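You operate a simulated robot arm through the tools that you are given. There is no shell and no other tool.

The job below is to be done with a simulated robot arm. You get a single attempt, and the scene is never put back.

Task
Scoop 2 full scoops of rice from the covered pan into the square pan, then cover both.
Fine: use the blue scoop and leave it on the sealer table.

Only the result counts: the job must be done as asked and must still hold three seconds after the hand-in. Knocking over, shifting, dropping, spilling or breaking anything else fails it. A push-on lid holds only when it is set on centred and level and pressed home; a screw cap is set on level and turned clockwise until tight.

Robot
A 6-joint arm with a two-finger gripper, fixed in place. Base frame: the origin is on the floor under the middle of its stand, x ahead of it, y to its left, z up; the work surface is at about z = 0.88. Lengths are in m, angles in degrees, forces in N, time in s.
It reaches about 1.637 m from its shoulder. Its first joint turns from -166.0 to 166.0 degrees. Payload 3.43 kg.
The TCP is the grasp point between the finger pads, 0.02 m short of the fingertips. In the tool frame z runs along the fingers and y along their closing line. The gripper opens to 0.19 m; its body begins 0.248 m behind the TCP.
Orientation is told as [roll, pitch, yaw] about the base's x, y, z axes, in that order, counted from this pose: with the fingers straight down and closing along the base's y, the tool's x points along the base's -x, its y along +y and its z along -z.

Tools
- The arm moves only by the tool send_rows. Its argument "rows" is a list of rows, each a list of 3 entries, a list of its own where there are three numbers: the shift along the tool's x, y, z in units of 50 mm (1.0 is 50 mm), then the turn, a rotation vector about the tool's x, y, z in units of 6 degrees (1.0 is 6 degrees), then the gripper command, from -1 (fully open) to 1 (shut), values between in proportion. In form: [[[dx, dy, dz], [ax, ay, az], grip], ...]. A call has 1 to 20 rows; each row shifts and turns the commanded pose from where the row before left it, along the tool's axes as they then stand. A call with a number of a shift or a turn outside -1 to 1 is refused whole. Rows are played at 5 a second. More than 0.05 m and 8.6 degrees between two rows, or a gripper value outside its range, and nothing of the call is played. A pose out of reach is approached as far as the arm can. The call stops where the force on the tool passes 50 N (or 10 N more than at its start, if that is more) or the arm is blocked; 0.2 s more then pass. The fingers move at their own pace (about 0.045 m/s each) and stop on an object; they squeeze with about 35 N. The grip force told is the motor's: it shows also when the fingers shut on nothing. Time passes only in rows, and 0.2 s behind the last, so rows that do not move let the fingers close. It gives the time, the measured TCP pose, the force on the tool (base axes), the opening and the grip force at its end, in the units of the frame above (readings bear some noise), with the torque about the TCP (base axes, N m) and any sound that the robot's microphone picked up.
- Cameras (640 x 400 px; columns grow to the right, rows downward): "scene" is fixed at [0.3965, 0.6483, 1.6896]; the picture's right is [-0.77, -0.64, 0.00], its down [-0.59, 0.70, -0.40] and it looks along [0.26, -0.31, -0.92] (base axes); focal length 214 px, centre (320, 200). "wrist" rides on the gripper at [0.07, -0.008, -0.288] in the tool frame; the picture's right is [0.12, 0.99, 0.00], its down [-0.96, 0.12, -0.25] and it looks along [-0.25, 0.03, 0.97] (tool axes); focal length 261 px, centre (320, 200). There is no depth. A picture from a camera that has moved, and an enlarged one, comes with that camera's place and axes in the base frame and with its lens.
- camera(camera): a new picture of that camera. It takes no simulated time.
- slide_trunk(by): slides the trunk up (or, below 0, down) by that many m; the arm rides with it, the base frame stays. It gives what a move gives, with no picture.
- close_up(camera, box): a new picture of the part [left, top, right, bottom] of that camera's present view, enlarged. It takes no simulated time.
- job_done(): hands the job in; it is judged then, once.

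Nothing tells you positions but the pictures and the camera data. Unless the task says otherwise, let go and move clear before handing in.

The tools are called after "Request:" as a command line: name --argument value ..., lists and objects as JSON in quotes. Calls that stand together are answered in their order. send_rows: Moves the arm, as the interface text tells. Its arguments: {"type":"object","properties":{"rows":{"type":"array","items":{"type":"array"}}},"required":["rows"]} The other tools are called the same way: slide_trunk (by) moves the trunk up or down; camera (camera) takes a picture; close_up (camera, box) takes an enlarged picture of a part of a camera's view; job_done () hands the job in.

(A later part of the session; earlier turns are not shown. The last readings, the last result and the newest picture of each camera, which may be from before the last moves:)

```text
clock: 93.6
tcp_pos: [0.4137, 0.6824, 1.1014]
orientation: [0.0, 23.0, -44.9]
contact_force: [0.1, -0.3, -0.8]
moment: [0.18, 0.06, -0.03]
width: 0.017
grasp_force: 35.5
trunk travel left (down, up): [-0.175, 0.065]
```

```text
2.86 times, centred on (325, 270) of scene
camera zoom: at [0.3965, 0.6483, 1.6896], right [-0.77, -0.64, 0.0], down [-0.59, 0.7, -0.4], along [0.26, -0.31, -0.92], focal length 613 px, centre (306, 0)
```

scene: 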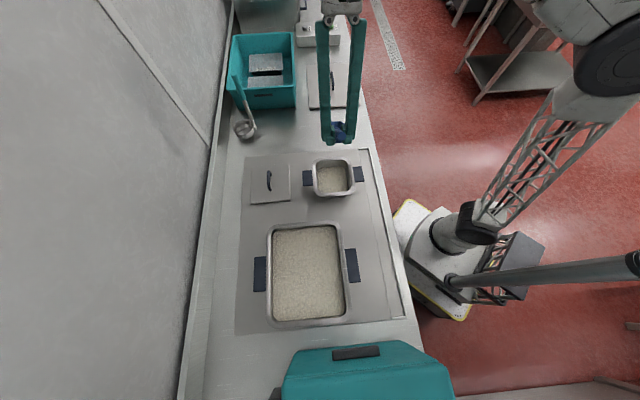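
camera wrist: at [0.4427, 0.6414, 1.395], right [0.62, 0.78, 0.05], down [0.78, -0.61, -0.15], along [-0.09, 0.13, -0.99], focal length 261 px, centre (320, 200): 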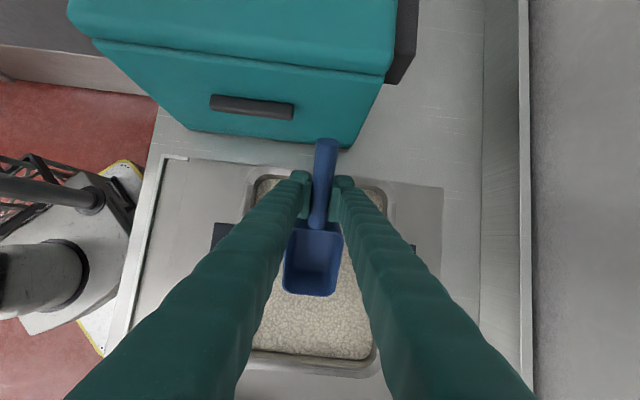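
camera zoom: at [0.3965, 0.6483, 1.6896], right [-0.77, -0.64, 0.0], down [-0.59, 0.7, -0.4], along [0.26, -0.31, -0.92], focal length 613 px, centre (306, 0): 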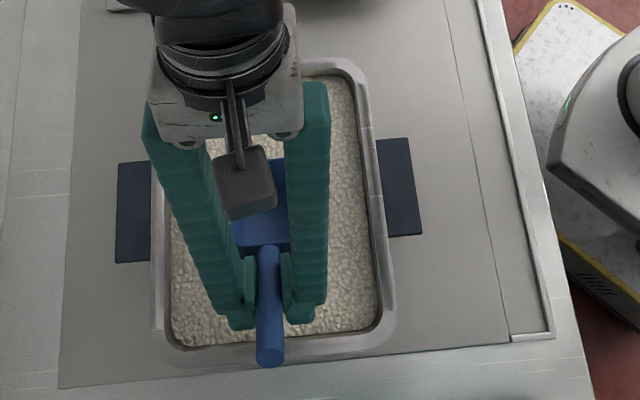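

Positioned. I lower the tilted bowl into the rice in small steps.

Request:
send_rows --rows '[[[-0.158, 0, 0.373], [0, 0, 0], 1], [[-0.158, 0, 0.373], [0, 0, 0], 1], [[-0.158, 0, 0.373], [0, 0, 0], 1], [[-0.158, 0, 0.373], [0, 0, 0], 1], [[-0.079, 0, 0.187], [0, 0, 0], 1]]'

Request:
close_up --camera "wrist" --box '[260, 120, 380, 320]'

```text
clock: 94.8
tcp_pos: [0.4119, 0.6817, 1.0103]
orientation: [-0.1, 22.9, -44.9]
contact_force: [-0.1, -0.2, -0.2]
moment: [0.06, 0.02, -0.01]
width: 0.0171
grasp_force: 35.2
trunk travel left (down, up): [-0.175, 0.065]
```

```text
2.00 times, centred on (320, 220) of wrist
camera zoom: at [0.4413, 0.642, 1.303], right [0.62, 0.78, 0.05], down [0.78, -0.61, -0.15], along [-0.09, 0.13, -0.99], focal length 521 px, centre (320, 160)
```

zoom: 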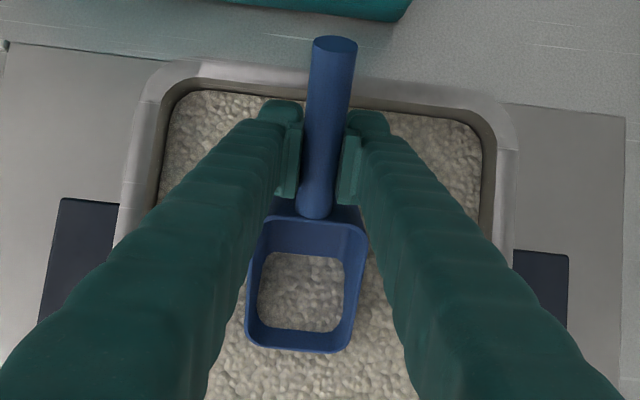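

Request:
send_rows --rows '[[[-0.079, 0, 0.184], [0, 0, 0], 1], [[-0.23, 0, -0.098], [0, 0, 0], 1], [[-0.23, 0, -0.098], [0, 0, 0], 1], [[-0.23, 0, -0.098], [0, 0, 0], 1], [[-0.23, 0, -0.098], [0, 0, 0], 1]]'

Request:
close_up --camera "wrist" --box '[260, 120, 380, 320]'

```text
clock: 96.0
tcp_pos: [0.4479, 0.6456, 1.0003]
orientation: [0.0, 23.0, -44.9]
contact_force: [0.5, 0.1, -1.1]
moment: [0.01, 0.01, -0.02]
width: 0.0172
grasp_force: 35.2
trunk travel left (down, up): [-0.175, 0.065]
```

```text
2.00 times, centred on (320, 220) of wrist
camera zoom: at [0.4776, 0.6056, 1.2938], right [0.62, 0.78, 0.05], down [0.78, -0.61, -0.15], along [-0.09, 0.13, -0.99], focal length 521 px, centre (320, 160)
```

zoom: 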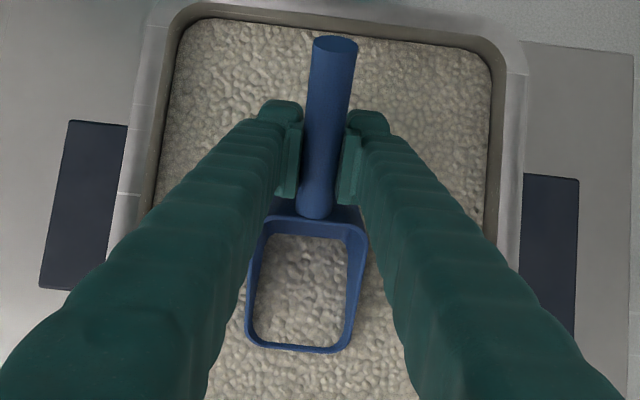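

The bowl is filling. I level it while sweeping forward and down.

Request:
send_rows --rows '[[[-0.162, 0, 0.127], [0, -1, 0], 1], [[-0.155, 0, 0.164], [0, -1, 0], 1], [[-0.14, 0, 0.199], [0, -1, 0], 1], [[-0.12, 0, 0.23], [0, -1, 0], 1], [[-0.096, 0, 0.254], [0, -1, 0], 1], [[-0.072, 0, 0.23], [0, -0.83, 0], 1], [[0, 0, 0], [0, 0, 0], 1]]'

Request:
camera --camera "wrist"

Request:
close_up --camera "wrist" --box '[260, 120, 380, 320]'

```text
clock: 97.6
tcp_pos: [0.4701, 0.6243, 0.9331]
orientation: [-0.1, -11.9, -44.9]
contact_force: [-0.1, -0.2, -3.4]
moment: [0.17, 0.14, -0.01]
width: 0.0169
grasp_force: 34.9
trunk travel left (down, up): [-0.175, 0.065]
```

```text
taken
camera wrist: at [0.3739, 0.7091, 1.2011], right [0.62, 0.79, -0.03], down [0.71, -0.55, 0.44], along [0.33, -0.29, -0.9], focal length 261 px, centre (320, 200)
```

wrist: 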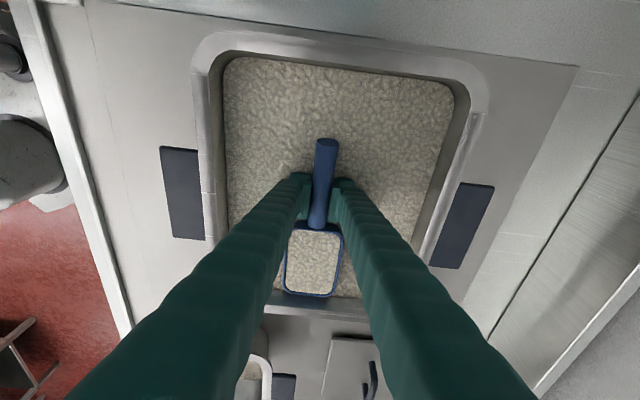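

```text
2.00 times, centred on (320, 220) of wrist
camera zoom: at [0.3739, 0.7091, 1.2011], right [0.62, 0.79, -0.03], down [0.71, -0.55, 0.44], along [0.33, -0.29, -0.9], focal length 521 px, centre (320, 160)
```

zoom: 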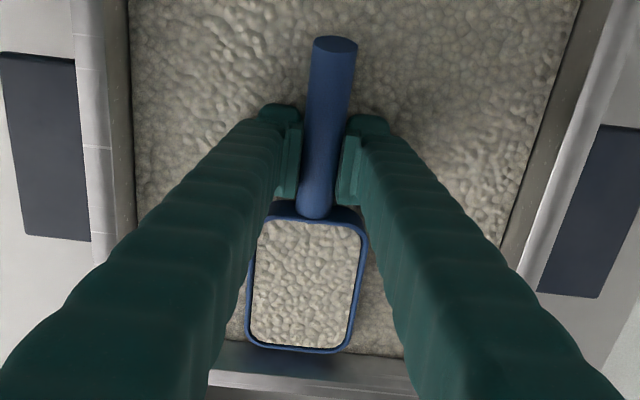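

Request:
close_up --camera "wrist" --box '[275, 215, 355, 305]'

```text
4.44 times, centred on (315, 260) of wrist
camera zoom: at [0.3739, 0.7091, 1.2011], right [0.62, 0.79, -0.03], down [0.71, -0.55, 0.44], along [0.33, -0.29, -0.9], focal length 1158 px, centre (342, -67)
```

zoom: 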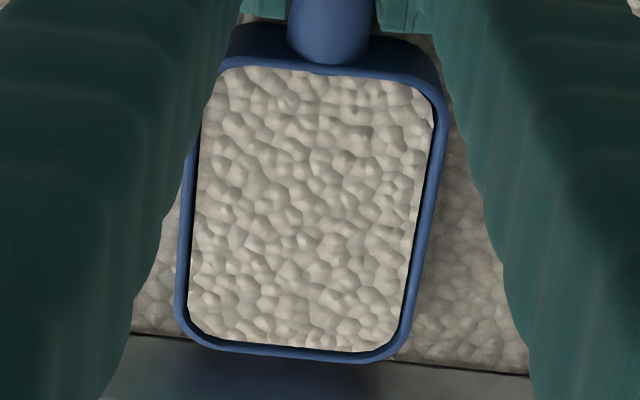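

The second scoop is full to the rim too. I lift it slowly.

Request:
send_rows --rows '[[[-0.042, 0, -0.196], [0, 0, 0], 1], [[-0.062, 0, -0.293], [0, 0, 0], 1], [[-0.083, 0, -0.391], [0, 0, 0], 1], [[-0.083, 0, -0.391], [0, 0, 0], 1], [[-0.083, 0, -0.391], [0, 0, 0], 1], [[-0.083, 0, -0.391], [0, 0, 0], 1], [[-0.083, 0, -0.391], [0, 0, 0], 1], [[0, 0, 0], [0, 0, 0], 1]]'

Request:
close_up --camera "wrist" --box '[275, 215, 355, 305]'

```text
clock: 99.4
tcp_pos: [0.4689, 0.6274, 1.0606]
orientation: [-0.1, -12.0, -44.9]
contact_force: [-0.3, -0.1, -2.4]
moment: [0.13, 0.12, 0.01]
width: 0.0169
grasp_force: 35.0
trunk travel left (down, up): [-0.175, 0.065]
```

```text
4.44 times, centred on (315, 260) of wrist
camera zoom: at [0.3738, 0.7102, 1.3289], right [0.62, 0.79, -0.03], down [0.71, -0.55, 0.44], along [0.33, -0.29, -0.9], focal length 1158 px, centre (342, -67)
```

zoom: 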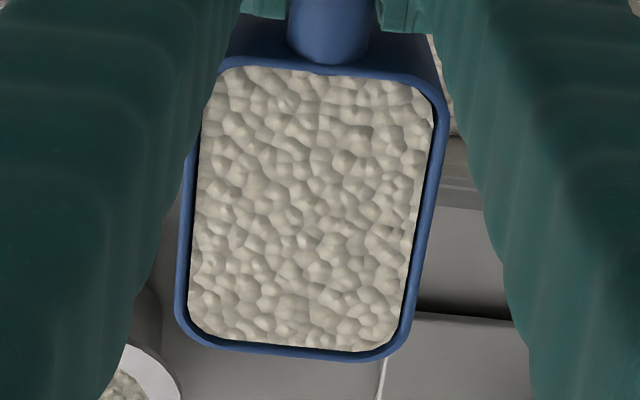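

Full and clean. I carry it to the square pan as before.

Request:
send_rows --rows '[[[-0.271, -0.081, 0.058], [0, 0, 0], 1], [[-0.543, -0.162, 0.115], [0, 0, 0], 1], [[-0.679, -0.203, 0.144], [0, 0, 0], 1], [[-0.814, -0.244, 0.173], [0, 0, 0], 1], [[-0.814, -0.244, 0.173], [0, 0, 0], 1], [[-0.814, -0.244, 0.173], [0, 0, 0], 1], [[-0.679, -0.203, 0.144], [0, 0, 0], 1], [[-0.543, -0.162, 0.115], [0, 0, 0], 1], [[-0.271, -0.081, 0.058], [0, 0, 0], 1], [[0, 0, 0], [0, 0, 0], 1]]'

Request:
send_rows --rows '[[[0, 0, 0], [0.15, 0, 0.7], 1], [[0, 0, 0], [0.208, 0, 0.978], 1], [[0, 0, 0], [0.208, 0, 0.978], 1], [[0, 0, 0], [0.208, 0, 0.978], 1], [[0, 0, 0], [0.208, 0, 0.978], 1], [[0, 0, 0], [0.058, 0, 0.278], 1], [[0, 0, 0], [0, 0, 0], 1]]'

Request:
camera --camera "wrist"

Request:
close_up --camera "scene" --box '[280, 120, 400, 220]'

```text
clock: 101.6
tcp_pos: [0.6083, 0.3715, 1.0578]
orientation: [0.0, -12.0, -44.9]
contact_force: [0.5, 0.3, -2.8]
moment: [0.13, 0.13, 0.01]
width: 0.0167
grasp_force: 35.2
trunk travel left (down, up): [-0.175, 0.065]
```

```text
clock: 103.2
tcp_pos: [0.609, 0.3727, 1.0588]
orientation: [-0.1, -12.1, -74.9]
contact_force: [0.5, 0.2, -2.6]
moment: [0.21, 0.07, -0.02]
width: 0.017
grasp_force: 35.5
trunk travel left (down, up): [-0.175, 0.065]
```

```text
taken
camera wrist: at [0.5688, 0.4934, 1.3269], right [0.93, 0.37, -0.03], down [0.34, -0.83, 0.44], along [0.14, -0.42, -0.9], focal length 261 px, centre (320, 200)
```

wrist: 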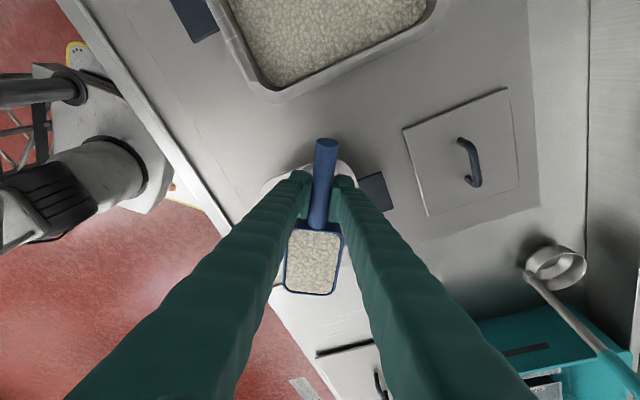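

```text
4.00 times, centred on (340, 170) of scene
camera zoom: at [0.3965, 0.6483, 1.6896], right [-0.77, -0.64, 0.0], down [-0.59, 0.7, -0.4], along [0.26, -0.31, -0.92], focal length 858 px, centre (240, 320)
```

zoom: 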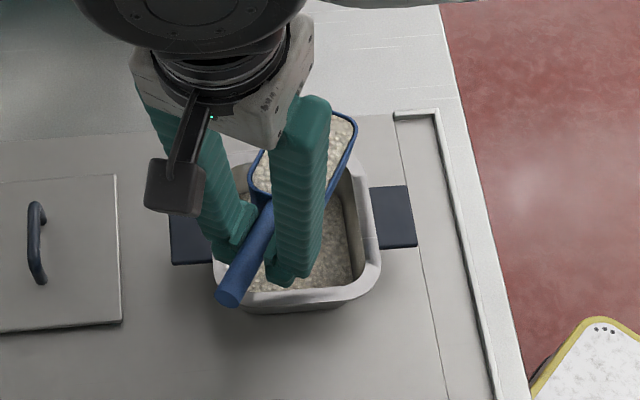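

Same pose as for the first pour. I tip it in the same way.

Request:
send_rows --rows '[[[0.157, 0, -0.033], [0, 1, 0], 1], [[0.159, 0, -0.017], [0, 1, 0], 1], [[0.16, 0, 0], [0, 1, 0], 1], [[0.163, 0, -0.023], [0, 1, 0], 1], [[0.147, 0, -0.112], [0, 1, 0], 1], [[0, 0, 0], [0, 0, 0], 1]]'

Request:
send_rows --rows '[[[-0.03, 0, -0.146], [0, 0.5, 0], 1], [[-0.03, 0, -0.146], [0, 0.5, 0], 1], [[-0.03, 0, -0.146], [0, 0.5, 0], 1], [[-0.03, 0, -0.146], [0, 0.5, 0], 1], [[-0.03, 0, -0.146], [0, 0.5, 0], 1], [[-0.03, 0, -0.146], [0, 0.5, 0], 1], [[-0.03, 0, -0.146], [0, 0.5, 0], 1], [[-0.03, 0, -0.146], [0, 0.5, 0], 1], [[-0.03, 0, -0.146], [0, 0.5, 0], 1], [[-0.03, 0, -0.146], [0, 0.5, 0], 1]]'

Request:
send_rows --rows '[[[-0.03, 0, -0.146], [0, 0.5, 0], 1], [[-0.03, 0, -0.146], [0, 0.5, 0], 1], [[-0.03, 0, -0.146], [0, 0.5, 0], 1], [[-0.03, 0, -0.146], [0, 0.5, 0], 1], [[-0.03, 0, -0.146], [0, 0.5, 0], 1], [[-0.03, 0, -0.146], [0, 0.5, 0], 1], [[-0.03, 0, -0.146], [0, 0.5, 0], 1], [[-0.03, 0, -0.146], [0, 0.5, 0], 1], [[-0.03, 0, -0.146], [0, 0.5, 0], 1], [[-0.03, 0, -0.146], [0, 0.5, 0], 1], [[0, 0, 0], [0, 0, 0], 1], [[0, 0, 0], [0, 0, 0], 1]]'

Request:
camera --camera "wrist"

Request:
close_up --camera "scene" --box '[280, 140, 400, 220]'

```text
clock: 104.6
tcp_pos: [0.6002, 0.4088, 1.0685]
orientation: [-0.2, 18.0, -74.9]
contact_force: [-0.2, -0.7, -1.2]
moment: [0.11, 0.03, 0.0]
width: 0.0171
grasp_force: 35.4
trunk travel left (down, up): [-0.175, 0.065]
```

```text
clock: 106.8
tcp_pos: [0.6122, 0.3608, 1.1216]
orientation: [-0.1, 48.0, -74.8]
contact_force: [-0.3, -0.5, -0.4]
moment: [-0.03, -0.04, 0.0]
width: 0.017
grasp_force: 35.0
trunk travel left (down, up): [-0.175, 0.065]
```

```text
clock: 109.4
tcp_pos: [0.6319, 0.2914, 1.144]
orientation: [-0.3, 78.0, -75.2]
contact_force: [0.3, -0.5, -1.9]
moment: [-0.04, 0.0, -0.02]
width: 0.0171
grasp_force: 35.0
trunk travel left (down, up): [-0.175, 0.065]
```

```text
taken
camera wrist: at [0.6946, 0.0312, 1.2737], right [0.95, 0.28, 0.12], down [0.23, -0.4, -0.89], along [-0.21, 0.87, -0.44], focal length 261 px, centre (320, 200)
```

wrist: 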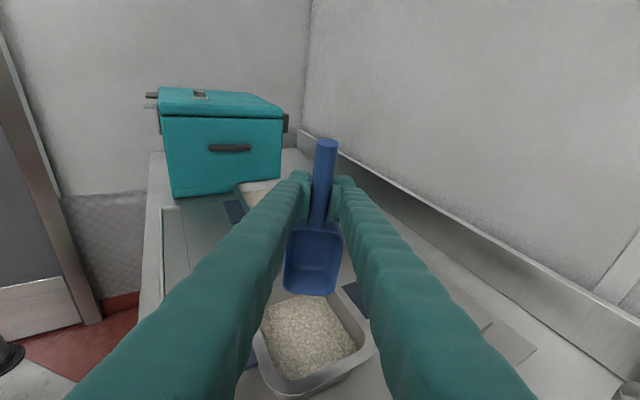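

```text
5.00 times, centred on (340, 180) of scene
camera zoom: at [0.3965, 0.6483, 1.6896], right [-0.77, -0.64, 0.0], down [-0.59, 0.7, -0.4], along [0.26, -0.31, -0.92], focal length 1072 px, centre (220, 300)
```

zoom: 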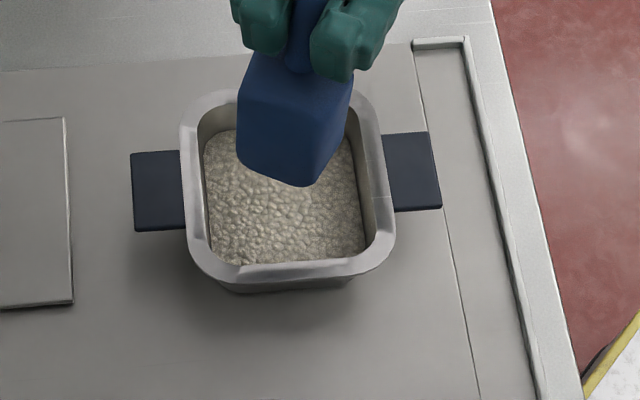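

Both scoops are in and nothing was spilled. Now I rise, bring the empty scoop level and turn it to lie along the counter.

Request:
send_rows --rows '[[[0.9, 0, -0.19], [0, 0, 0], 1], [[0, 0, 0], [0, -1, 0], 1], [[0, 0, 0], [0, -1, 0], 1], [[0, 0, 0], [0, -1, 0], 1], [[0, 0, 0], [0, -1, 0], 1], [[0, 0, 0], [0, -1, 0], 1], [[0, 0, 0], [0, -1, 0], 1], [[0, 0, 0], [0, -1, 0], 1], [[0, 0, 0], [0, -1, 0], 1], [[0, 0, 0], [0, -1, 0], 1], [[0, 0, 0], [0, -1, 0], 1], [[0, 0, 0], [0, -1, 0], 1], [[0, 0, 0], [0, -1, 0], 1], [[0, 0, 0], [0, -1, 0], 1], [[0, 0, 0], [0, -1, 0], 1], [[0, 0, 0], [0, -1, 0], 1]]'

Request:
send_rows --rows '[[[0, 0, 0], [-0.208, 0, -0.978], 1], [[0, 0, 0], [-0.208, 0, -0.978], 1], [[0, 0, 0], [-0.208, 0, -0.978], 1], [[0, 0, 0], [-0.208, 0, -0.978], 1], [[0, 0, 0], [-0.208, 0, -0.978], 1], [[-0.857, 0.028, 0.182], [0, 0, 0], 1], [[-0.857, 0.028, 0.182], [0, 0, 0], 1], [[-0.857, 0.028, 0.182], [0, 0, 0], 1], [[-0.857, 0.028, 0.182], [0, 0, 0], 1], [[-0.857, 0.028, 0.182], [0, 0, 0], 1]]'

Request:
camera --camera "wrist"

Request:
camera --camera "scene"

```text
clock: 112.8
tcp_pos: [0.6316, 0.2914, 1.1895]
orientation: [0.0, -12.0, -74.9]
contact_force: [0.2, -1.4, -0.4]
moment: [0.24, 0.01, 0.03]
width: 0.017
grasp_force: 35.4
trunk travel left (down, up): [-0.175, 0.065]
```

```text
clock: 115.0
tcp_pos: [0.7927, 0.1437, 1.1912]
orientation: [-0.1, -12.0, -44.8]
contact_force: [-0.9, 0.6, -0.3]
moment: [-0.05, -0.12, 0.0]
width: 0.0173
grasp_force: 35.1
trunk travel left (down, up): [-0.175, 0.065]
```

```text
taken
camera wrist: at [0.6967, 0.2273, 1.4589], right [0.62, 0.79, -0.03], down [0.71, -0.54, 0.44], along [0.33, -0.29, -0.9], focal length 261 px, centre (320, 200)
```

wrist: 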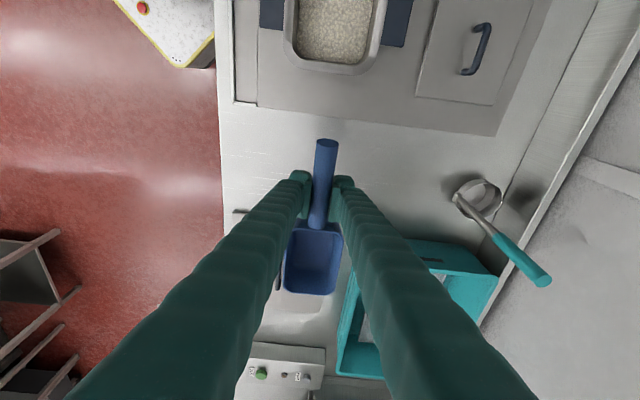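

```text
taken
```

scene: 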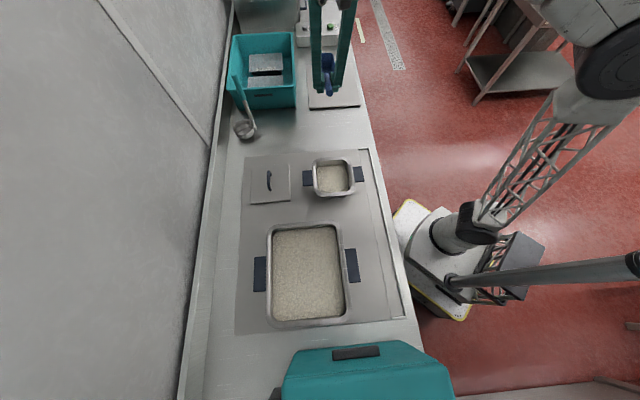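

The scoop is level above free counter between the mat and the big lid. I lower it there.

Request:
send_rows --rows '[[[0.187, 0, 0.88], [0, 0, 0], 1], [[0.187, 0, 0.88], [0, 0, 0], 1], [[0.187, 0, 0.88], [0, 0, 0], 1], [[0.187, 0, 0.88], [0, 0, 0], 1], [[0.187, 0, 0.88], [0, 0, 0], 1]]'

Request:
camera --camera "wrist"

Request:
close_up --camera "scene" --box '[270, 50, 390, 150]'

```text
clock: 116.2
tcp_pos: [0.7921, 0.1427, 0.9639]
orientation: [0.0, -12.1, -44.9]
contact_force: [-0.5, 0.2, -1.0]
moment: [0.1, -0.02, 0.01]
width: 0.0169
grasp_force: 34.8
trunk travel left (down, up): [-0.175, 0.065]
```

```text
taken
camera wrist: at [0.6952, 0.226, 1.2315], right [0.62, 0.79, -0.03], down [0.71, -0.55, 0.44], along [0.33, -0.29, -0.9], focal length 261 px, centre (320, 200)
```

wrist: 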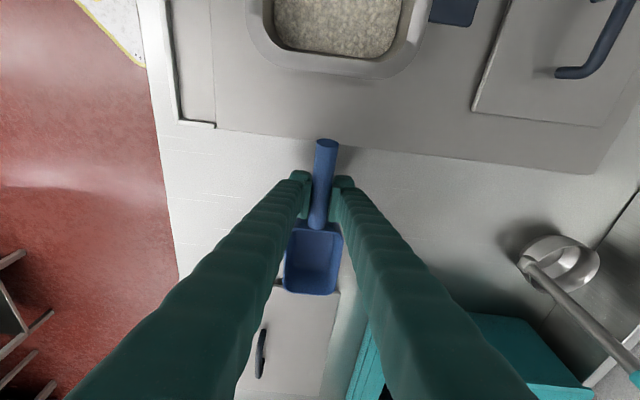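

```text
4.00 times, centred on (330, 100) of scene
camera zoom: at [0.3965, 0.6483, 1.6896], right [-0.77, -0.64, 0.0], down [-0.59, 0.7, -0.4], along [0.26, -0.31, -0.92], focal length 858 px, centre (280, 600)
```

zoom: 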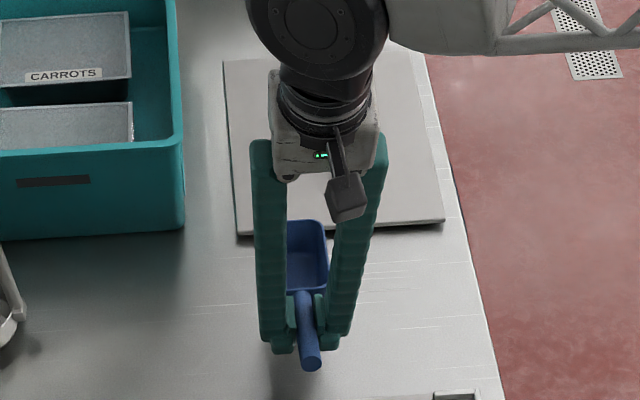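

Clearance to the big lid is about 7 cm. I lower the last few centimetres carefully.

Request:
send_rows --rows '[[[0.083, 0, 0.391], [0, 0, 0], 1], [[0.05, 0, 0.235], [0, 0, 0], 1], [[0, 0, 0], [0, 0, 0], 1]]'

Request:
send_rows --rows '[[[0.017, 0, 0.078], [0, 0, 0], 1], [[0, 0, 0], [0, 0, 0], 1]]'

Request:
send_rows --rows '[[[0.012, 0, 0.06], [0, 0, 0], 1], [[0, 0, 0], [0, 0, 0], 1]]'

```text
clock: 117.0
tcp_pos: [0.7921, 0.1417, 0.9324]
orientation: [-0.1, -11.9, -45.0]
contact_force: [-0.4, -0.9, -0.1]
moment: [0.07, 0.06, 0.01]
width: 0.0171
grasp_force: 34.5
trunk travel left (down, up): [-0.175, 0.065]
```

```text
clock: 117.6
tcp_pos: [0.7911, 0.1418, 0.9275]
orientation: [0.0, -12.0, -44.9]
contact_force: [-0.2, 0.3, -0.7]
moment: [0.06, 0.06, 0.0]
width: 0.017
grasp_force: 34.9
trunk travel left (down, up): [-0.175, 0.065]
```

```text
clock: 118.2
tcp_pos: [0.7926, 0.1401, 0.9259]
orientation: [-0.1, -12.0, -44.9]
contact_force: [-0.4, 0.1, 0.2]
moment: [0.07, 0.05, 0.0]
width: 0.0171
grasp_force: 35.1
trunk travel left (down, up): [-0.175, 0.065]
```

Request:
send_rows --rows '[[[0.01, 0, 0.05], [0, 0, 0], 1], [[0, 0, 0], [0, 0, 0], 1]]'

Request:
send_rows --rows '[[[0.01, 0, 0.045], [0, 0, 0], 1], [[0, 0, 0], [0, 0, 0], 1]]'

```text
clock: 118.8
tcp_pos: [0.7916, 0.1413, 0.9225]
orientation: [-0.1, -12.0, -44.8]
contact_force: [-0.1, -0.5, -1.1]
moment: [0.05, 0.08, -0.02]
width: 0.0172
grasp_force: 35.0
trunk travel left (down, up): [-0.175, 0.065]
```

```text
clock: 119.4
tcp_pos: [0.7921, 0.1418, 0.92]
orientation: [-0.1, -12.0, -44.9]
contact_force: [0.4, -0.2, 0.3]
moment: [0.04, 0.05, -0.03]
width: 0.0172
grasp_force: 35.2
trunk travel left (down, up): [-0.175, 0.065]
```

Request:
send_rows --rows '[[[0.008, 0, 0.04], [0, 0, 0], 1], [[0, 0, 0], [0, 0, 0], 1]]'

Request:
close_up --camera "scene" --box '[280, 75, 370, 150]'

```text
clock: 120.0
tcp_pos: [0.7919, 0.1405, 0.9189]
orientation: [-0.2, -12.0, -44.8]
contact_force: [0.4, 0.0, -1.3]
moment: [0.06, 0.04, 0.02]
width: 0.017
grasp_force: 35.5
trunk travel left (down, up): [-0.175, 0.065]
```

```text
5.33 times, centred on (325, 112) of scene
camera zoom: at [0.3965, 0.6483, 1.6896], right [-0.77, -0.64, 0.0], down [-0.59, 0.7, -0.4], along [0.26, -0.31, -0.92], focal length 1144 px, centre (293, 667)
```

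zoom: 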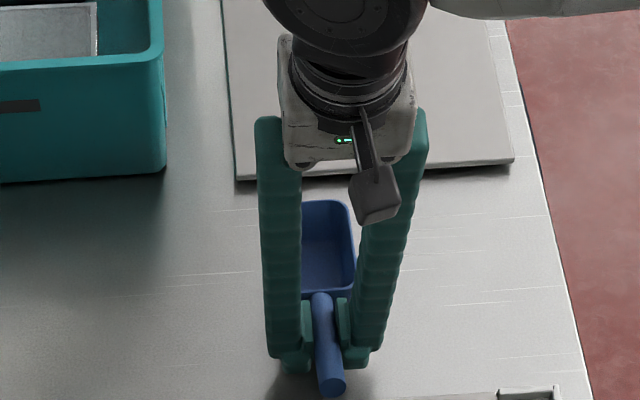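

Request:
send_rows --rows '[[[0.008, 0, 0.04], [0, 0, 0], 1], [[0, 0, 0], [0, 0, 0], 1]]'

Request:
send_rows --rows '[[[0.008, 0, 0.04], [0, 0, 0], 1], [[0, 0, 0], [0, 0, 0], 1]]'

```text
clock: 120.6
tcp_pos: [0.7931, 0.1417, 0.9177]
orientation: [-0.1, -12.0, -44.9]
contact_force: [0.0, 0.5, -0.8]
moment: [0.01, -0.02, 0.03]
width: 0.0168
grasp_force: 35.0
trunk travel left (down, up): [-0.175, 0.065]
```

```text
clock: 121.2
tcp_pos: [0.792, 0.1421, 0.9157]
orientation: [0.0, -12.0, -44.8]
contact_force: [-2.2, 1.4, 9.2]
moment: [-0.91, -0.92, -0.07]
width: 0.0172
grasp_force: 35.4
trunk travel left (down, up): [-0.175, 0.065]
```

The bowl's front bottom edge touches the counter. I take out a little of its forward tilt, then release it.

Request:
send_rows --rows '[[[0, 0, 0], [0, -0.4, 0], 1], [[0, 0, 0], [0, 0, 0], 1]]'

Request:
send_rows --rows '[[[0.006, 0, 0.03], [0, 0, 0], 1], [[0, 0, 0], [0, 0, 0], 1]]'

```text
clock: 121.8
tcp_pos: [0.7918, 0.1423, 0.9142]
orientation: [0.0, -14.4, -44.9]
contact_force: [-0.1, -0.1, 0.0]
moment: [0.06, 0.05, -0.03]
width: 0.017
grasp_force: 35.4
trunk travel left (down, up): [-0.175, 0.065]
```

```text
clock: 122.4
tcp_pos: [0.7931, 0.1418, 0.9128]
orientation: [-0.1, -14.3, -44.9]
contact_force: [-0.3, -0.4, -0.7]
moment: [0.03, 0.04, -0.01]
width: 0.0171
grasp_force: 35.6
trunk travel left (down, up): [-0.175, 0.065]
```

Request:
send_rows --rows '[[[0.006, 0, 0.03], [0, 0, 0], 1], [[0, 0, 0], [0, 0, 0], 1]]'

Request:
send_rows --rows '[[[0.006, 0, 0.03], [0, 0, 0], 1], [[0, 0, 0], [0, 0, 0], 1]]'

```text
clock: 123.0
tcp_pos: [0.7918, 0.1421, 0.9133]
orientation: [0.1, -14.3, -44.8]
contact_force: [0.0, 1.6, 12.5]
moment: [-0.29, -0.3, 0.02]
width: 0.0172
grasp_force: 34.9
trunk travel left (down, up): [-0.175, 0.065]
```

```text
clock: 123.6
tcp_pos: [0.7912, 0.1423, 0.9119]
orientation: [0.0, -14.4, -44.8]
contact_force: [0.3, 3.1, 28.2]
moment: [-0.62, -0.66, 0.07]
width: 0.017
grasp_force: 35.1
trunk travel left (down, up): [-0.175, 0.065]
```

It now rests on its bottom evenly. I ease off the pressure, open, and back away.

Request:
send_rows --rows '[[[-0.008, 0, -0.035], [0, 0, 0], 1], [[0, 0, 0], [0, 0, 0], 0.5], [[0, 0, 0], [0, 0, 0], 0.5], [[0, 0, 0], [0, 0, 0], 0.5], [[0, 0, -0.3], [0, 0, 0], 0.5], [[0, 0, -0.8], [0, 0, 0], 0.5], [[0, 0, -0.9], [0, 0, 0], 0.5], [[0, 0, -0.9], [0, 0, 0], 0.5]]'

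Request:
camera --camera "wrist"

Request:
camera --camera "scene"

```text
clock: 125.4
tcp_pos: [0.7649, 0.1655, 1.0506]
orientation: [-0.2, -14.3, -44.9]
contact_force: [0.5, 0.0, -1.0]
moment: [-0.03, 0.1, 0.0]
width: 0.0474
grasp_force: 0.2
trunk travel left (down, up): [-0.175, 0.065]
```

```text
taken
camera wrist: at [0.6616, 0.2587, 1.3137], right [0.62, 0.79, -0.03], down [0.7, -0.53, 0.48], along [0.36, -0.32, -0.88], focal length 261 px, centre (320, 200)
```

wrist: 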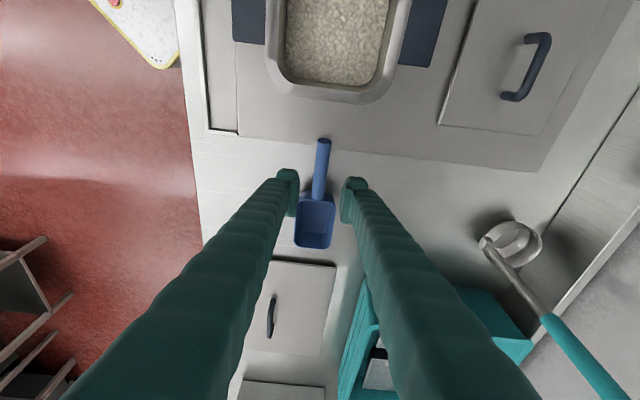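

```text
taken
```

scene: 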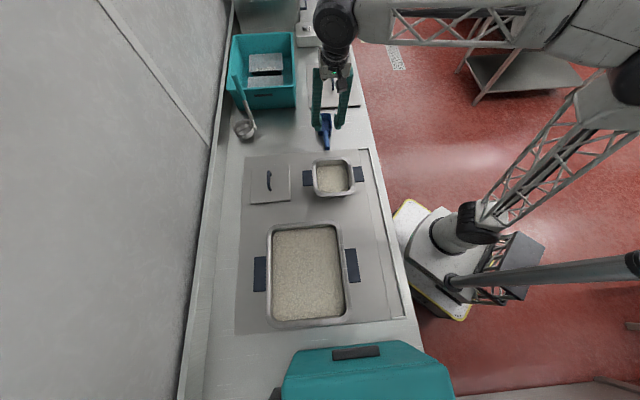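

The scoop stands safely on the sealer table. Next is the square pan's lid: I bring the fingers upright and move above it.

Request:
send_rows --rows '[[[0, 0, -0.5], [0, 0.794, 0], 0.2], [[0, 0, -0.5], [0, 0.794, 0], 0.2], [[0, 0, -0.4], [0, 0.794, 0], 0.2], [[0.45, 0.712, 0], [0, 0, 0], 0.2], [[0.45, 0.712, 0], [0, 0, 0], 0.2], [[0.45, 0.712, 0], [0, 0, 0], 0.2], [[0.45, 0.712, 0], [0, 0, 0], 0.2], [[0.45, 0.712, 0], [0, 0, 0], 0.2], [[0.45, 0.712, 0], [0, 0, 0], 0.2], [[0.45, 0.712, 0], [0, 0, 0], 0.2]]'

Request:
camera --camera "wrist"

Request:
camera --camera "scene"

```text
clock: 127.6
tcp_pos: [0.8224, 0.4651, 1.1181]
orientation: [-0.1, -0.2, -44.9]
contact_force: [-0.3, 0.0, 0.3]
moment: [0.16, -0.08, 0.04]
width: 0.0759
grasp_force: 0.1
trunk travel left (down, up): [-0.175, 0.065]
```

```text
taken
camera wrist: at [0.7676, 0.5083, 1.4078], right [0.62, 0.79, 0.0], down [0.76, -0.6, 0.25], along [0.2, -0.15, -0.97], focal length 261 px, centre (320, 200)
```

wrist: 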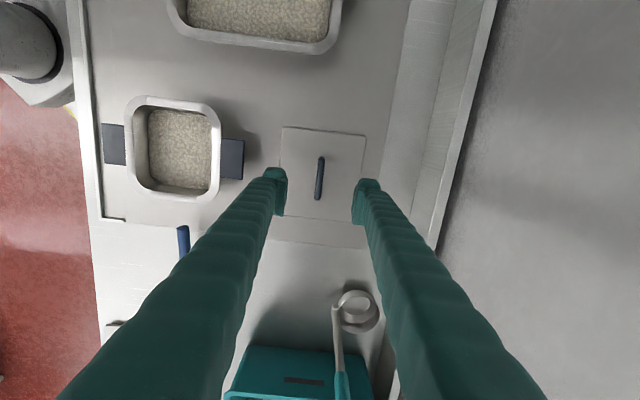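

```text
taken
```

scene: 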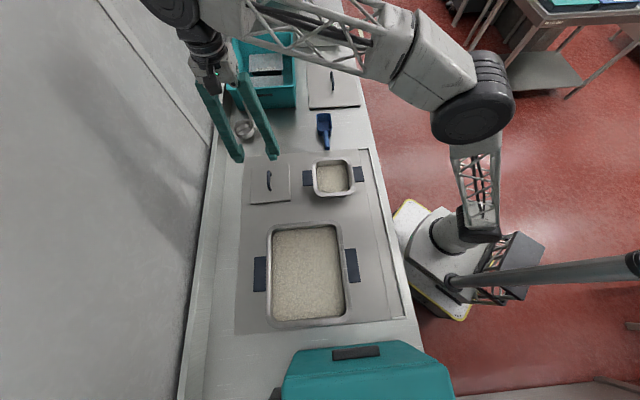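

Request:
close_up --camera "wrist" --box '[260, 110, 390, 250]'

Request:
close_up --camera "wrist" --box '[90, 80, 260, 220]'

Request:
close_up --camera "scene" --box '[235, 140, 375, 215]'

```text
2.86 times, centred on (325, 180) of wrist
camera zoom: at [0.7676, 0.5083, 1.4078], right [0.62, 0.79, 0.0], down [0.76, -0.6, 0.25], along [0.2, -0.15, -0.97], focal length 745 px, centre (306, 257)
```

zoom: 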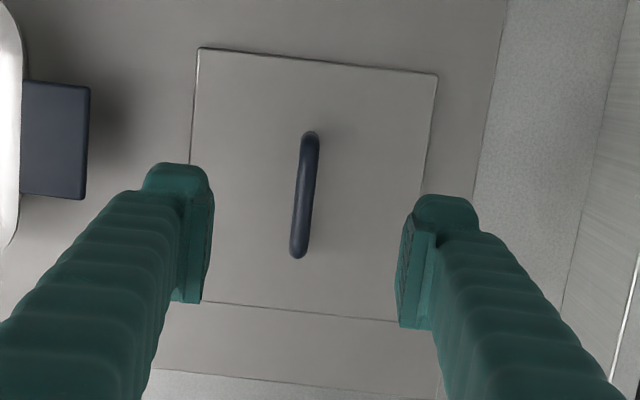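

```text
2.86 times, centred on (175, 150) of wrist
camera zoom: at [0.7676, 0.5083, 1.4078], right [0.62, 0.79, 0.0], down [0.76, -0.6, 0.25], along [0.2, -0.15, -0.97], focal length 745 px, centre (734, 343)
```

zoom: 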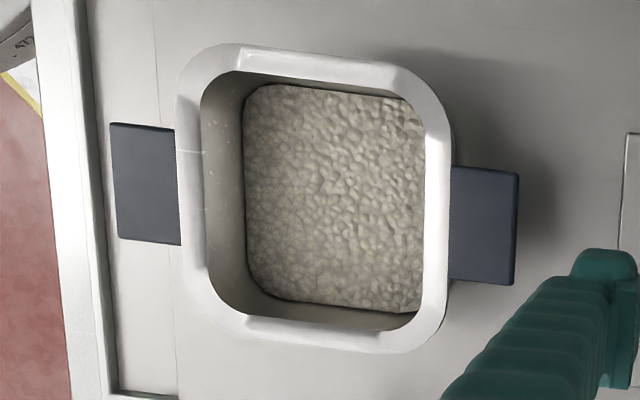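

```text
4.57 times, centred on (305, 178) of scene
camera zoom: at [0.3965, 0.6483, 1.6896], right [-0.77, -0.64, 0.0], down [-0.59, 0.7, -0.4], along [0.26, -0.31, -0.92], focal length 980 px, centre (389, 303)
```

zoom: 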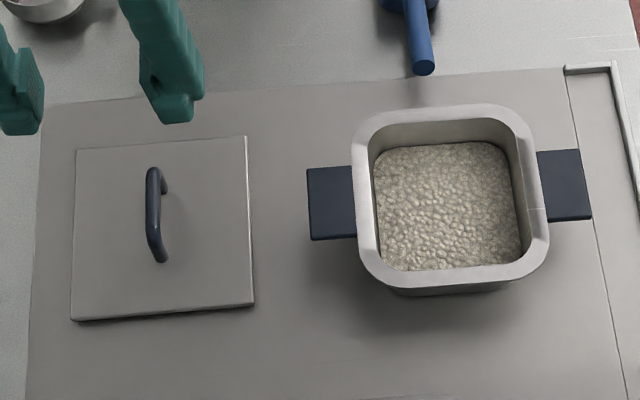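

The lid's handle is at about n 0.910, c 0.266. Before taking it I want the square pan's exact centre, so I look straight down on it with the fingers wide open.

Request:
send_rows --rows '[[[0.025, -0.867, -0.1], [0, 0, 0], -1], [[0.025, -0.867, -0.1], [0, 0, 0], -1], [[0.025, -0.867, -0.1], [0, 0, 0], -1], [[0.025, -0.867, -0.1], [0, 0, 0], -1], [[0.025, -0.867, -0.1], [0, 0, 0], -1], [[0.025, -0.867, -0.1], [0, 0, 0], -1], [[0, 0, 0], [0, 0, 0], -1], [[0, 0, 0], [0, 0, 0], -1]]'

Request:
camera --camera "wrist"

Request:
close_up --camera "wrist" --box '[245, 90, 395, 250]'

```text
clock: 129.4
tcp_pos: [0.6327, 0.2837, 1.1505]
orientation: [0.0, -0.1, -44.9]
contact_force: [-0.7, 0.5, 0.9]
moment: [0.03, -0.01, -0.02]
width: 0.1897
grasp_force: 0.2
trunk travel left (down, up): [-0.175, 0.065]
```

```text
taken
camera wrist: at [0.5778, 0.3272, 1.4392], right [0.62, 0.79, 0.0], down [0.76, -0.6, 0.25], along [0.2, -0.15, -0.97], focal length 261 px, centre (320, 200)
```

wrist: 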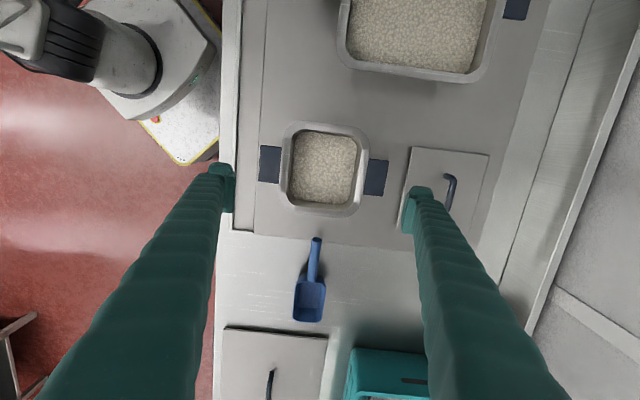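

```text
2.50 times, centred on (320, 170) of wrist
camera zoom: at [0.5778, 0.3272, 1.4392], right [0.62, 0.79, 0.0], down [0.76, -0.6, 0.25], along [0.2, -0.15, -0.97], focal length 652 px, centre (320, 275)
```

zoom: 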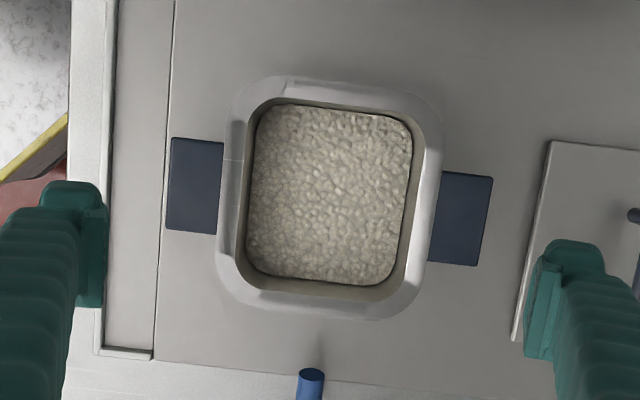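

The square pan's centre is at about n 0.655, c 0.244. Now I go back over the small lid's handle and descend.

Request:
send_rows --rows '[[[-0.061, 0.875, 0.1], [0, 0, 0], 0.2], [[-0.061, 0.875, 0.1], [0, 0, 0], 0.2], [[-0.061, 0.875, 0.1], [0, 0, 0], 0.2], [[-0.061, 0.875, 0.1], [0, 0, 0], 0.2], [[-0.061, 0.875, 0.1], [0, 0, 0], 0.2], [[-0.061, 0.875, 0.1], [0, 0, 0], 0.2], [[0, 0, 0.9], [0, 0, 0], 0.3], [[0, 0, 0.9], [0, 0, 0], 0.3]]'

Request:
camera --camera "wrist"

Request:
close_up --camera "wrist" --box '[245, 100, 395, 260]'

```text
clock: 131.2
tcp_pos: [0.8298, 0.458, 1.0312]
orientation: [-0.1, -0.1, -44.9]
contact_force: [-0.5, 0.4, 0.7]
moment: [0.0, -0.06, 0.01]
width: 0.0663
grasp_force: 0.1
trunk travel left (down, up): [-0.175, 0.065]
```

```text
taken
camera wrist: at [0.7759, 0.5014, 1.3193], right [0.62, 0.79, 0.0], down [0.76, -0.6, 0.25], along [0.2, -0.15, -0.97], focal length 261 px, centre (320, 200)
```

wrist: 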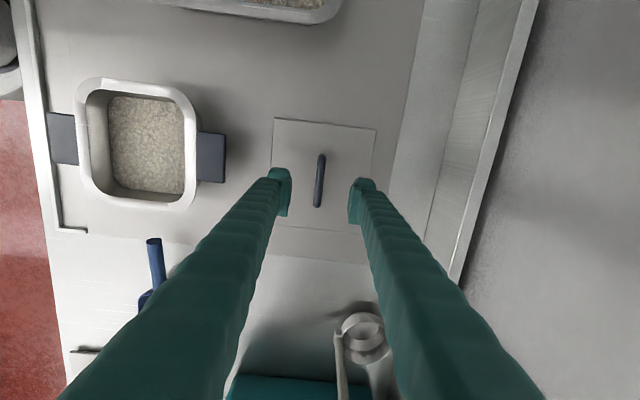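

```text
2.50 times, centred on (320, 180) of wrist
camera zoom: at [0.7759, 0.5014, 1.3193], right [0.62, 0.79, 0.0], down [0.76, -0.6, 0.25], along [0.2, -0.15, -0.97], focal length 652 px, centre (320, 250)
```

zoom: 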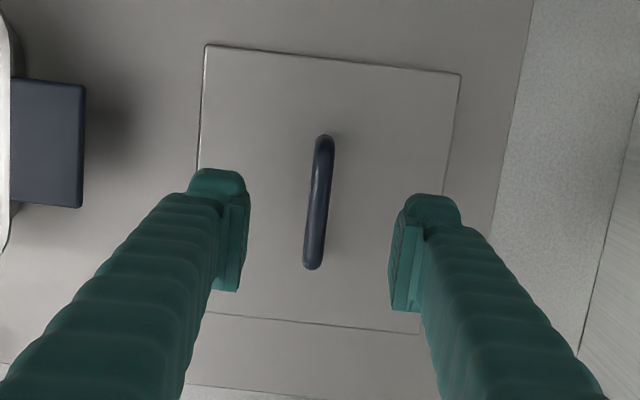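

Centred over the handle. I turn 1° to match it, lower to it and close.

Request:
send_rows --rows '[[[0, 0, 0.6], [0, 0, -0.17], 0.4], [[0, 0, 0.6], [0, 0, 0], 0.4], [[0, 0, 0.6], [0, 0, 0], 0.4], [[0, 0, 0.4], [0, 0, 0], 0.4]]'

Request:
close_up --camera "wrist" --box '[245, 120, 395, 260]'

```text
clock: 132.2
tcp_pos: [0.8318, 0.4569, 0.9209]
orientation: [-0.2, 0.0, -43.8]
contact_force: [-0.5, 0.5, 0.7]
moment: [-0.03, -0.01, 0.0]
width: 0.0569
grasp_force: 0.1
trunk travel left (down, up): [-0.175, 0.065]
```

```text
2.86 times, centred on (320, 190) of wrist
camera zoom: at [0.7755, 0.4995, 1.2096], right [0.6, 0.8, 0.0], down [0.77, -0.58, 0.25], along [0.2, -0.15, -0.97], focal length 745 px, centre (320, 229)
```

zoom: 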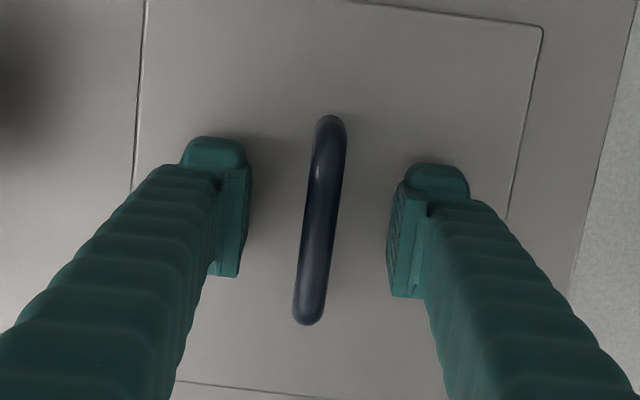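

Request:
send_rows --rows '[[[0, 0, 0], [0, 0, 0], 1], [[0, 0, 0], [0, 0, 0], 1], [[0, 0, 0], [0, 0, 0], 1], [[0, 0, 0], [0, 0, 0], 1], [[0, 0, 0], [0, 0, 0], 1]]'

Request:
send_rows --rows '[[[0, 0, -0.2], [0, 0, 0], 1], [[0, 0, -0.4], [0, 0, 0], 1], [[0, 0, -0.8], [0, 0, 0], 1], [[0, 0, -0.8], [0, 0, 0], 1], [[0, 0, -0.6], [0, 0, 0], 1]]'

Request:
camera --camera "wrist"

Request:
close_up --camera "wrist" --box '[210, 80, 430, 300]'

```text
clock: 133.4
tcp_pos: [0.8312, 0.4574, 0.9207]
orientation: [0.0, -0.1, -43.9]
contact_force: [-0.8, 0.0, -0.2]
moment: [0.01, -0.01, 0.0]
width: 0.007
grasp_force: 34.6
trunk travel left (down, up): [-0.175, 0.065]
```

```text
clock: 134.6
tcp_pos: [0.8323, 0.4559, 1.0627]
orientation: [0.0, -0.1, -43.9]
contact_force: [-0.1, 0.1, -2.4]
moment: [-0.04, 0.06, 0.02]
width: 0.007
grasp_force: 35.6
trunk travel left (down, up): [-0.175, 0.065]
```

```text
taken
camera wrist: at [0.7768, 0.4992, 1.3518], right [0.6, 0.8, 0.0], down [0.77, -0.58, 0.25], along [0.2, -0.15, -0.97], focal length 261 px, centre (320, 200)
```

wrist: 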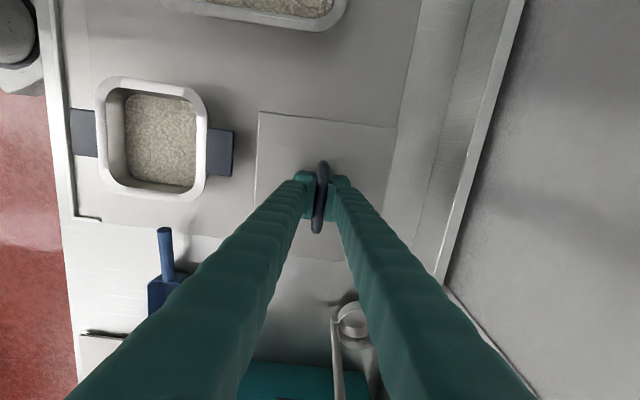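

```text
1.82 times, centred on (320, 190) of wrist
camera zoom: at [0.7768, 0.4992, 1.3518], right [0.6, 0.8, 0.0], down [0.77, -0.58, 0.25], along [0.2, -0.15, -0.97], focal length 474 px, centre (320, 218)
```

zoom: 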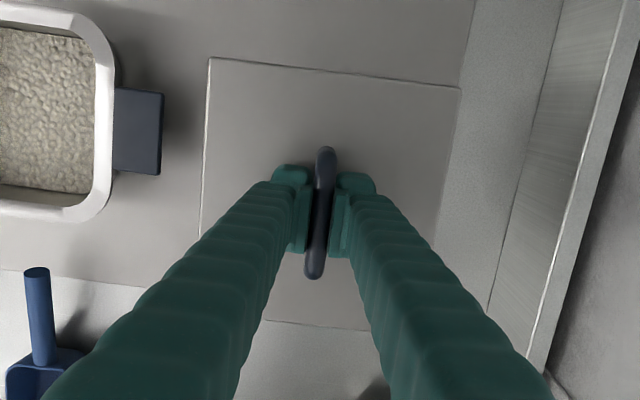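

The small lid is held level (2.4 N), its centre within 4 mm of the TCP. I carry it over the square pan, aligning lid centre with pan centre.

Request:
send_rows --rows '[[[0.099, -0.857, 0], [0, 0, 0], 1], [[0.099, -0.857, 0], [0, 0, 0], 1], [[0.099, -0.857, 0], [0, 0, 0], 1], [[0.099, -0.857, 0], [0, 0, 0], 1], [[0.099, -0.857, 0], [0, 0, 0], 1], [[0.099, -0.857, 0], [0, 0, 0], 1], [[0, 0, 0], [0, 0, 0], 1]]'

Request:
camera --camera "wrist"

Request:
close_up --camera "scene" --box '[280, 120, 400, 220]'

```text
clock: 136.2
tcp_pos: [0.6298, 0.2919, 1.0642]
orientation: [0.0, -0.2, -43.9]
contact_force: [-0.5, -0.1, -1.4]
moment: [0.03, -0.05, 0.02]
width: 0.0072
grasp_force: 35.0
trunk travel left (down, up): [-0.175, 0.065]
```

```text
taken
camera wrist: at [0.5747, 0.3337, 1.3529], right [0.6, 0.8, 0.0], down [0.77, -0.58, 0.25], along [0.2, -0.15, -0.97], focal length 261 px, centre (320, 200)
```

wrist: 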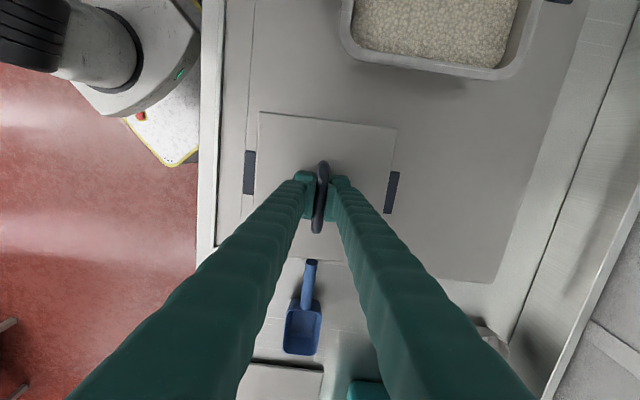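

```text
4.00 times, centred on (340, 170) of scene
camera zoom: at [0.3965, 0.6483, 1.6896], right [-0.77, -0.64, 0.0], down [-0.59, 0.7, -0.4], along [0.26, -0.31, -0.92], focal length 858 px, centre (240, 320)
```

zoom: 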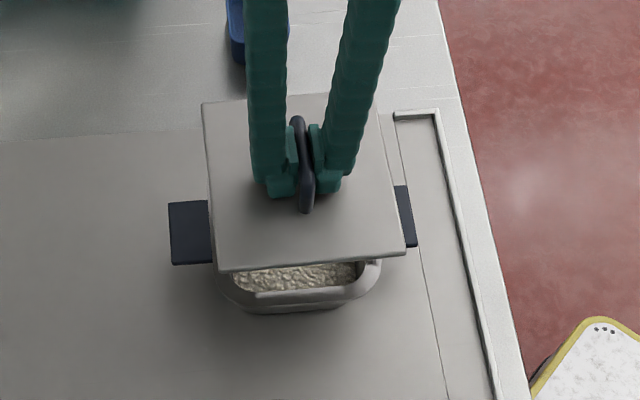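

Request:
close_up --camera "wrist" --box '[225, 90, 415, 280]'

Request:
send_rows --rows '[[[0, 0, 0], [0, 0, 0], 1]]'

```text
2.11 times, centred on (320, 185) of wrist
camera zoom: at [0.5747, 0.3337, 1.3529], right [0.6, 0.8, 0.0], down [0.77, -0.58, 0.25], along [0.2, -0.15, -0.97], focal length 549 px, centre (320, 232)
```

zoom: 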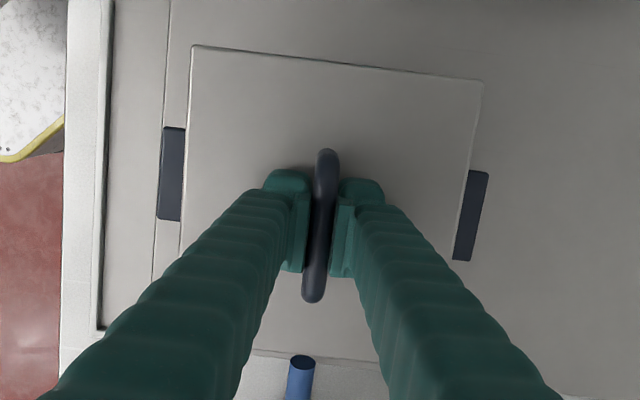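

```text
clock: 136.6
tcp_pos: [0.6312, 0.2922, 1.0646]
orientation: [-0.1, -0.1, -43.9]
contact_force: [-0.1, 0.8, -2.7]
moment: [0.01, -0.03, -0.02]
width: 0.0072
grasp_force: 34.6
trunk travel left (down, up): [-0.175, 0.065]
```

Alignment is within about 1–2 mm. I nudge 1.5 mm and lower the lid to just above the rim.

Request:
send_rows --rows '[[[-0.03, 0, 0.4], [0, 0, 0], 1], [[0, 0, 0.4], [0, 0, 0], 1], [[0, 0, 0.3], [0, 0, 0], 1], [[0, 0, 0], [0, 0, 0], 1]]'

Request:
close_up --camera "wrist" --box '[225, 90, 415, 280]'

Request:
close_up --camera "scene" --box '[290, 130, 380, 210]'

```text
clock: 137.6
tcp_pos: [0.6313, 0.2903, 1.0081]
orientation: [-0.1, -0.1, -43.8]
contact_force: [-0.1, 0.4, -1.3]
moment: [0.04, -0.01, -0.01]
width: 0.0073
grasp_force: 35.2
trunk travel left (down, up): [-0.175, 0.065]
```

```text
2.11 times, centred on (320, 185) of wrist
camera zoom: at [0.5762, 0.3327, 1.2966], right [0.6, 0.8, 0.0], down [0.77, -0.58, 0.25], along [0.2, -0.15, -0.97], focal length 549 px, centre (320, 232)
```

zoom: 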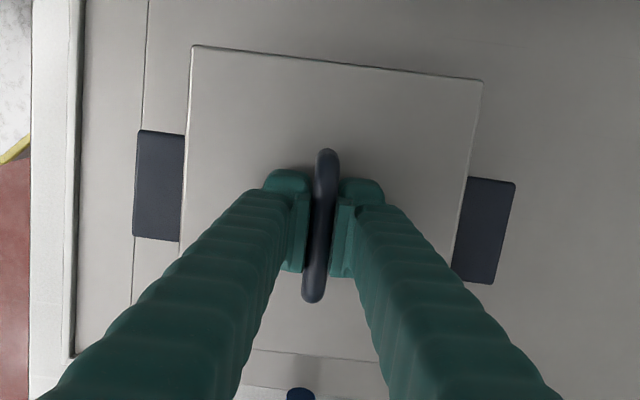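

```text
5.00 times, centred on (335, 170) of scene
camera zoom: at [0.3965, 0.6483, 1.6896], right [-0.77, -0.64, 0.0], down [-0.59, 0.7, -0.4], along [0.26, -0.31, -0.92], focal length 1072 px, centre (245, 350)
```

zoom: 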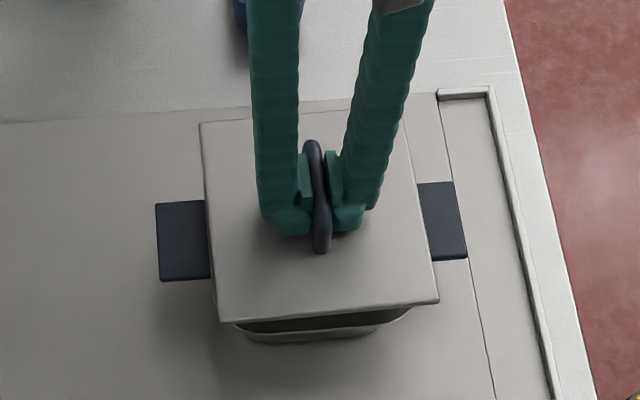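

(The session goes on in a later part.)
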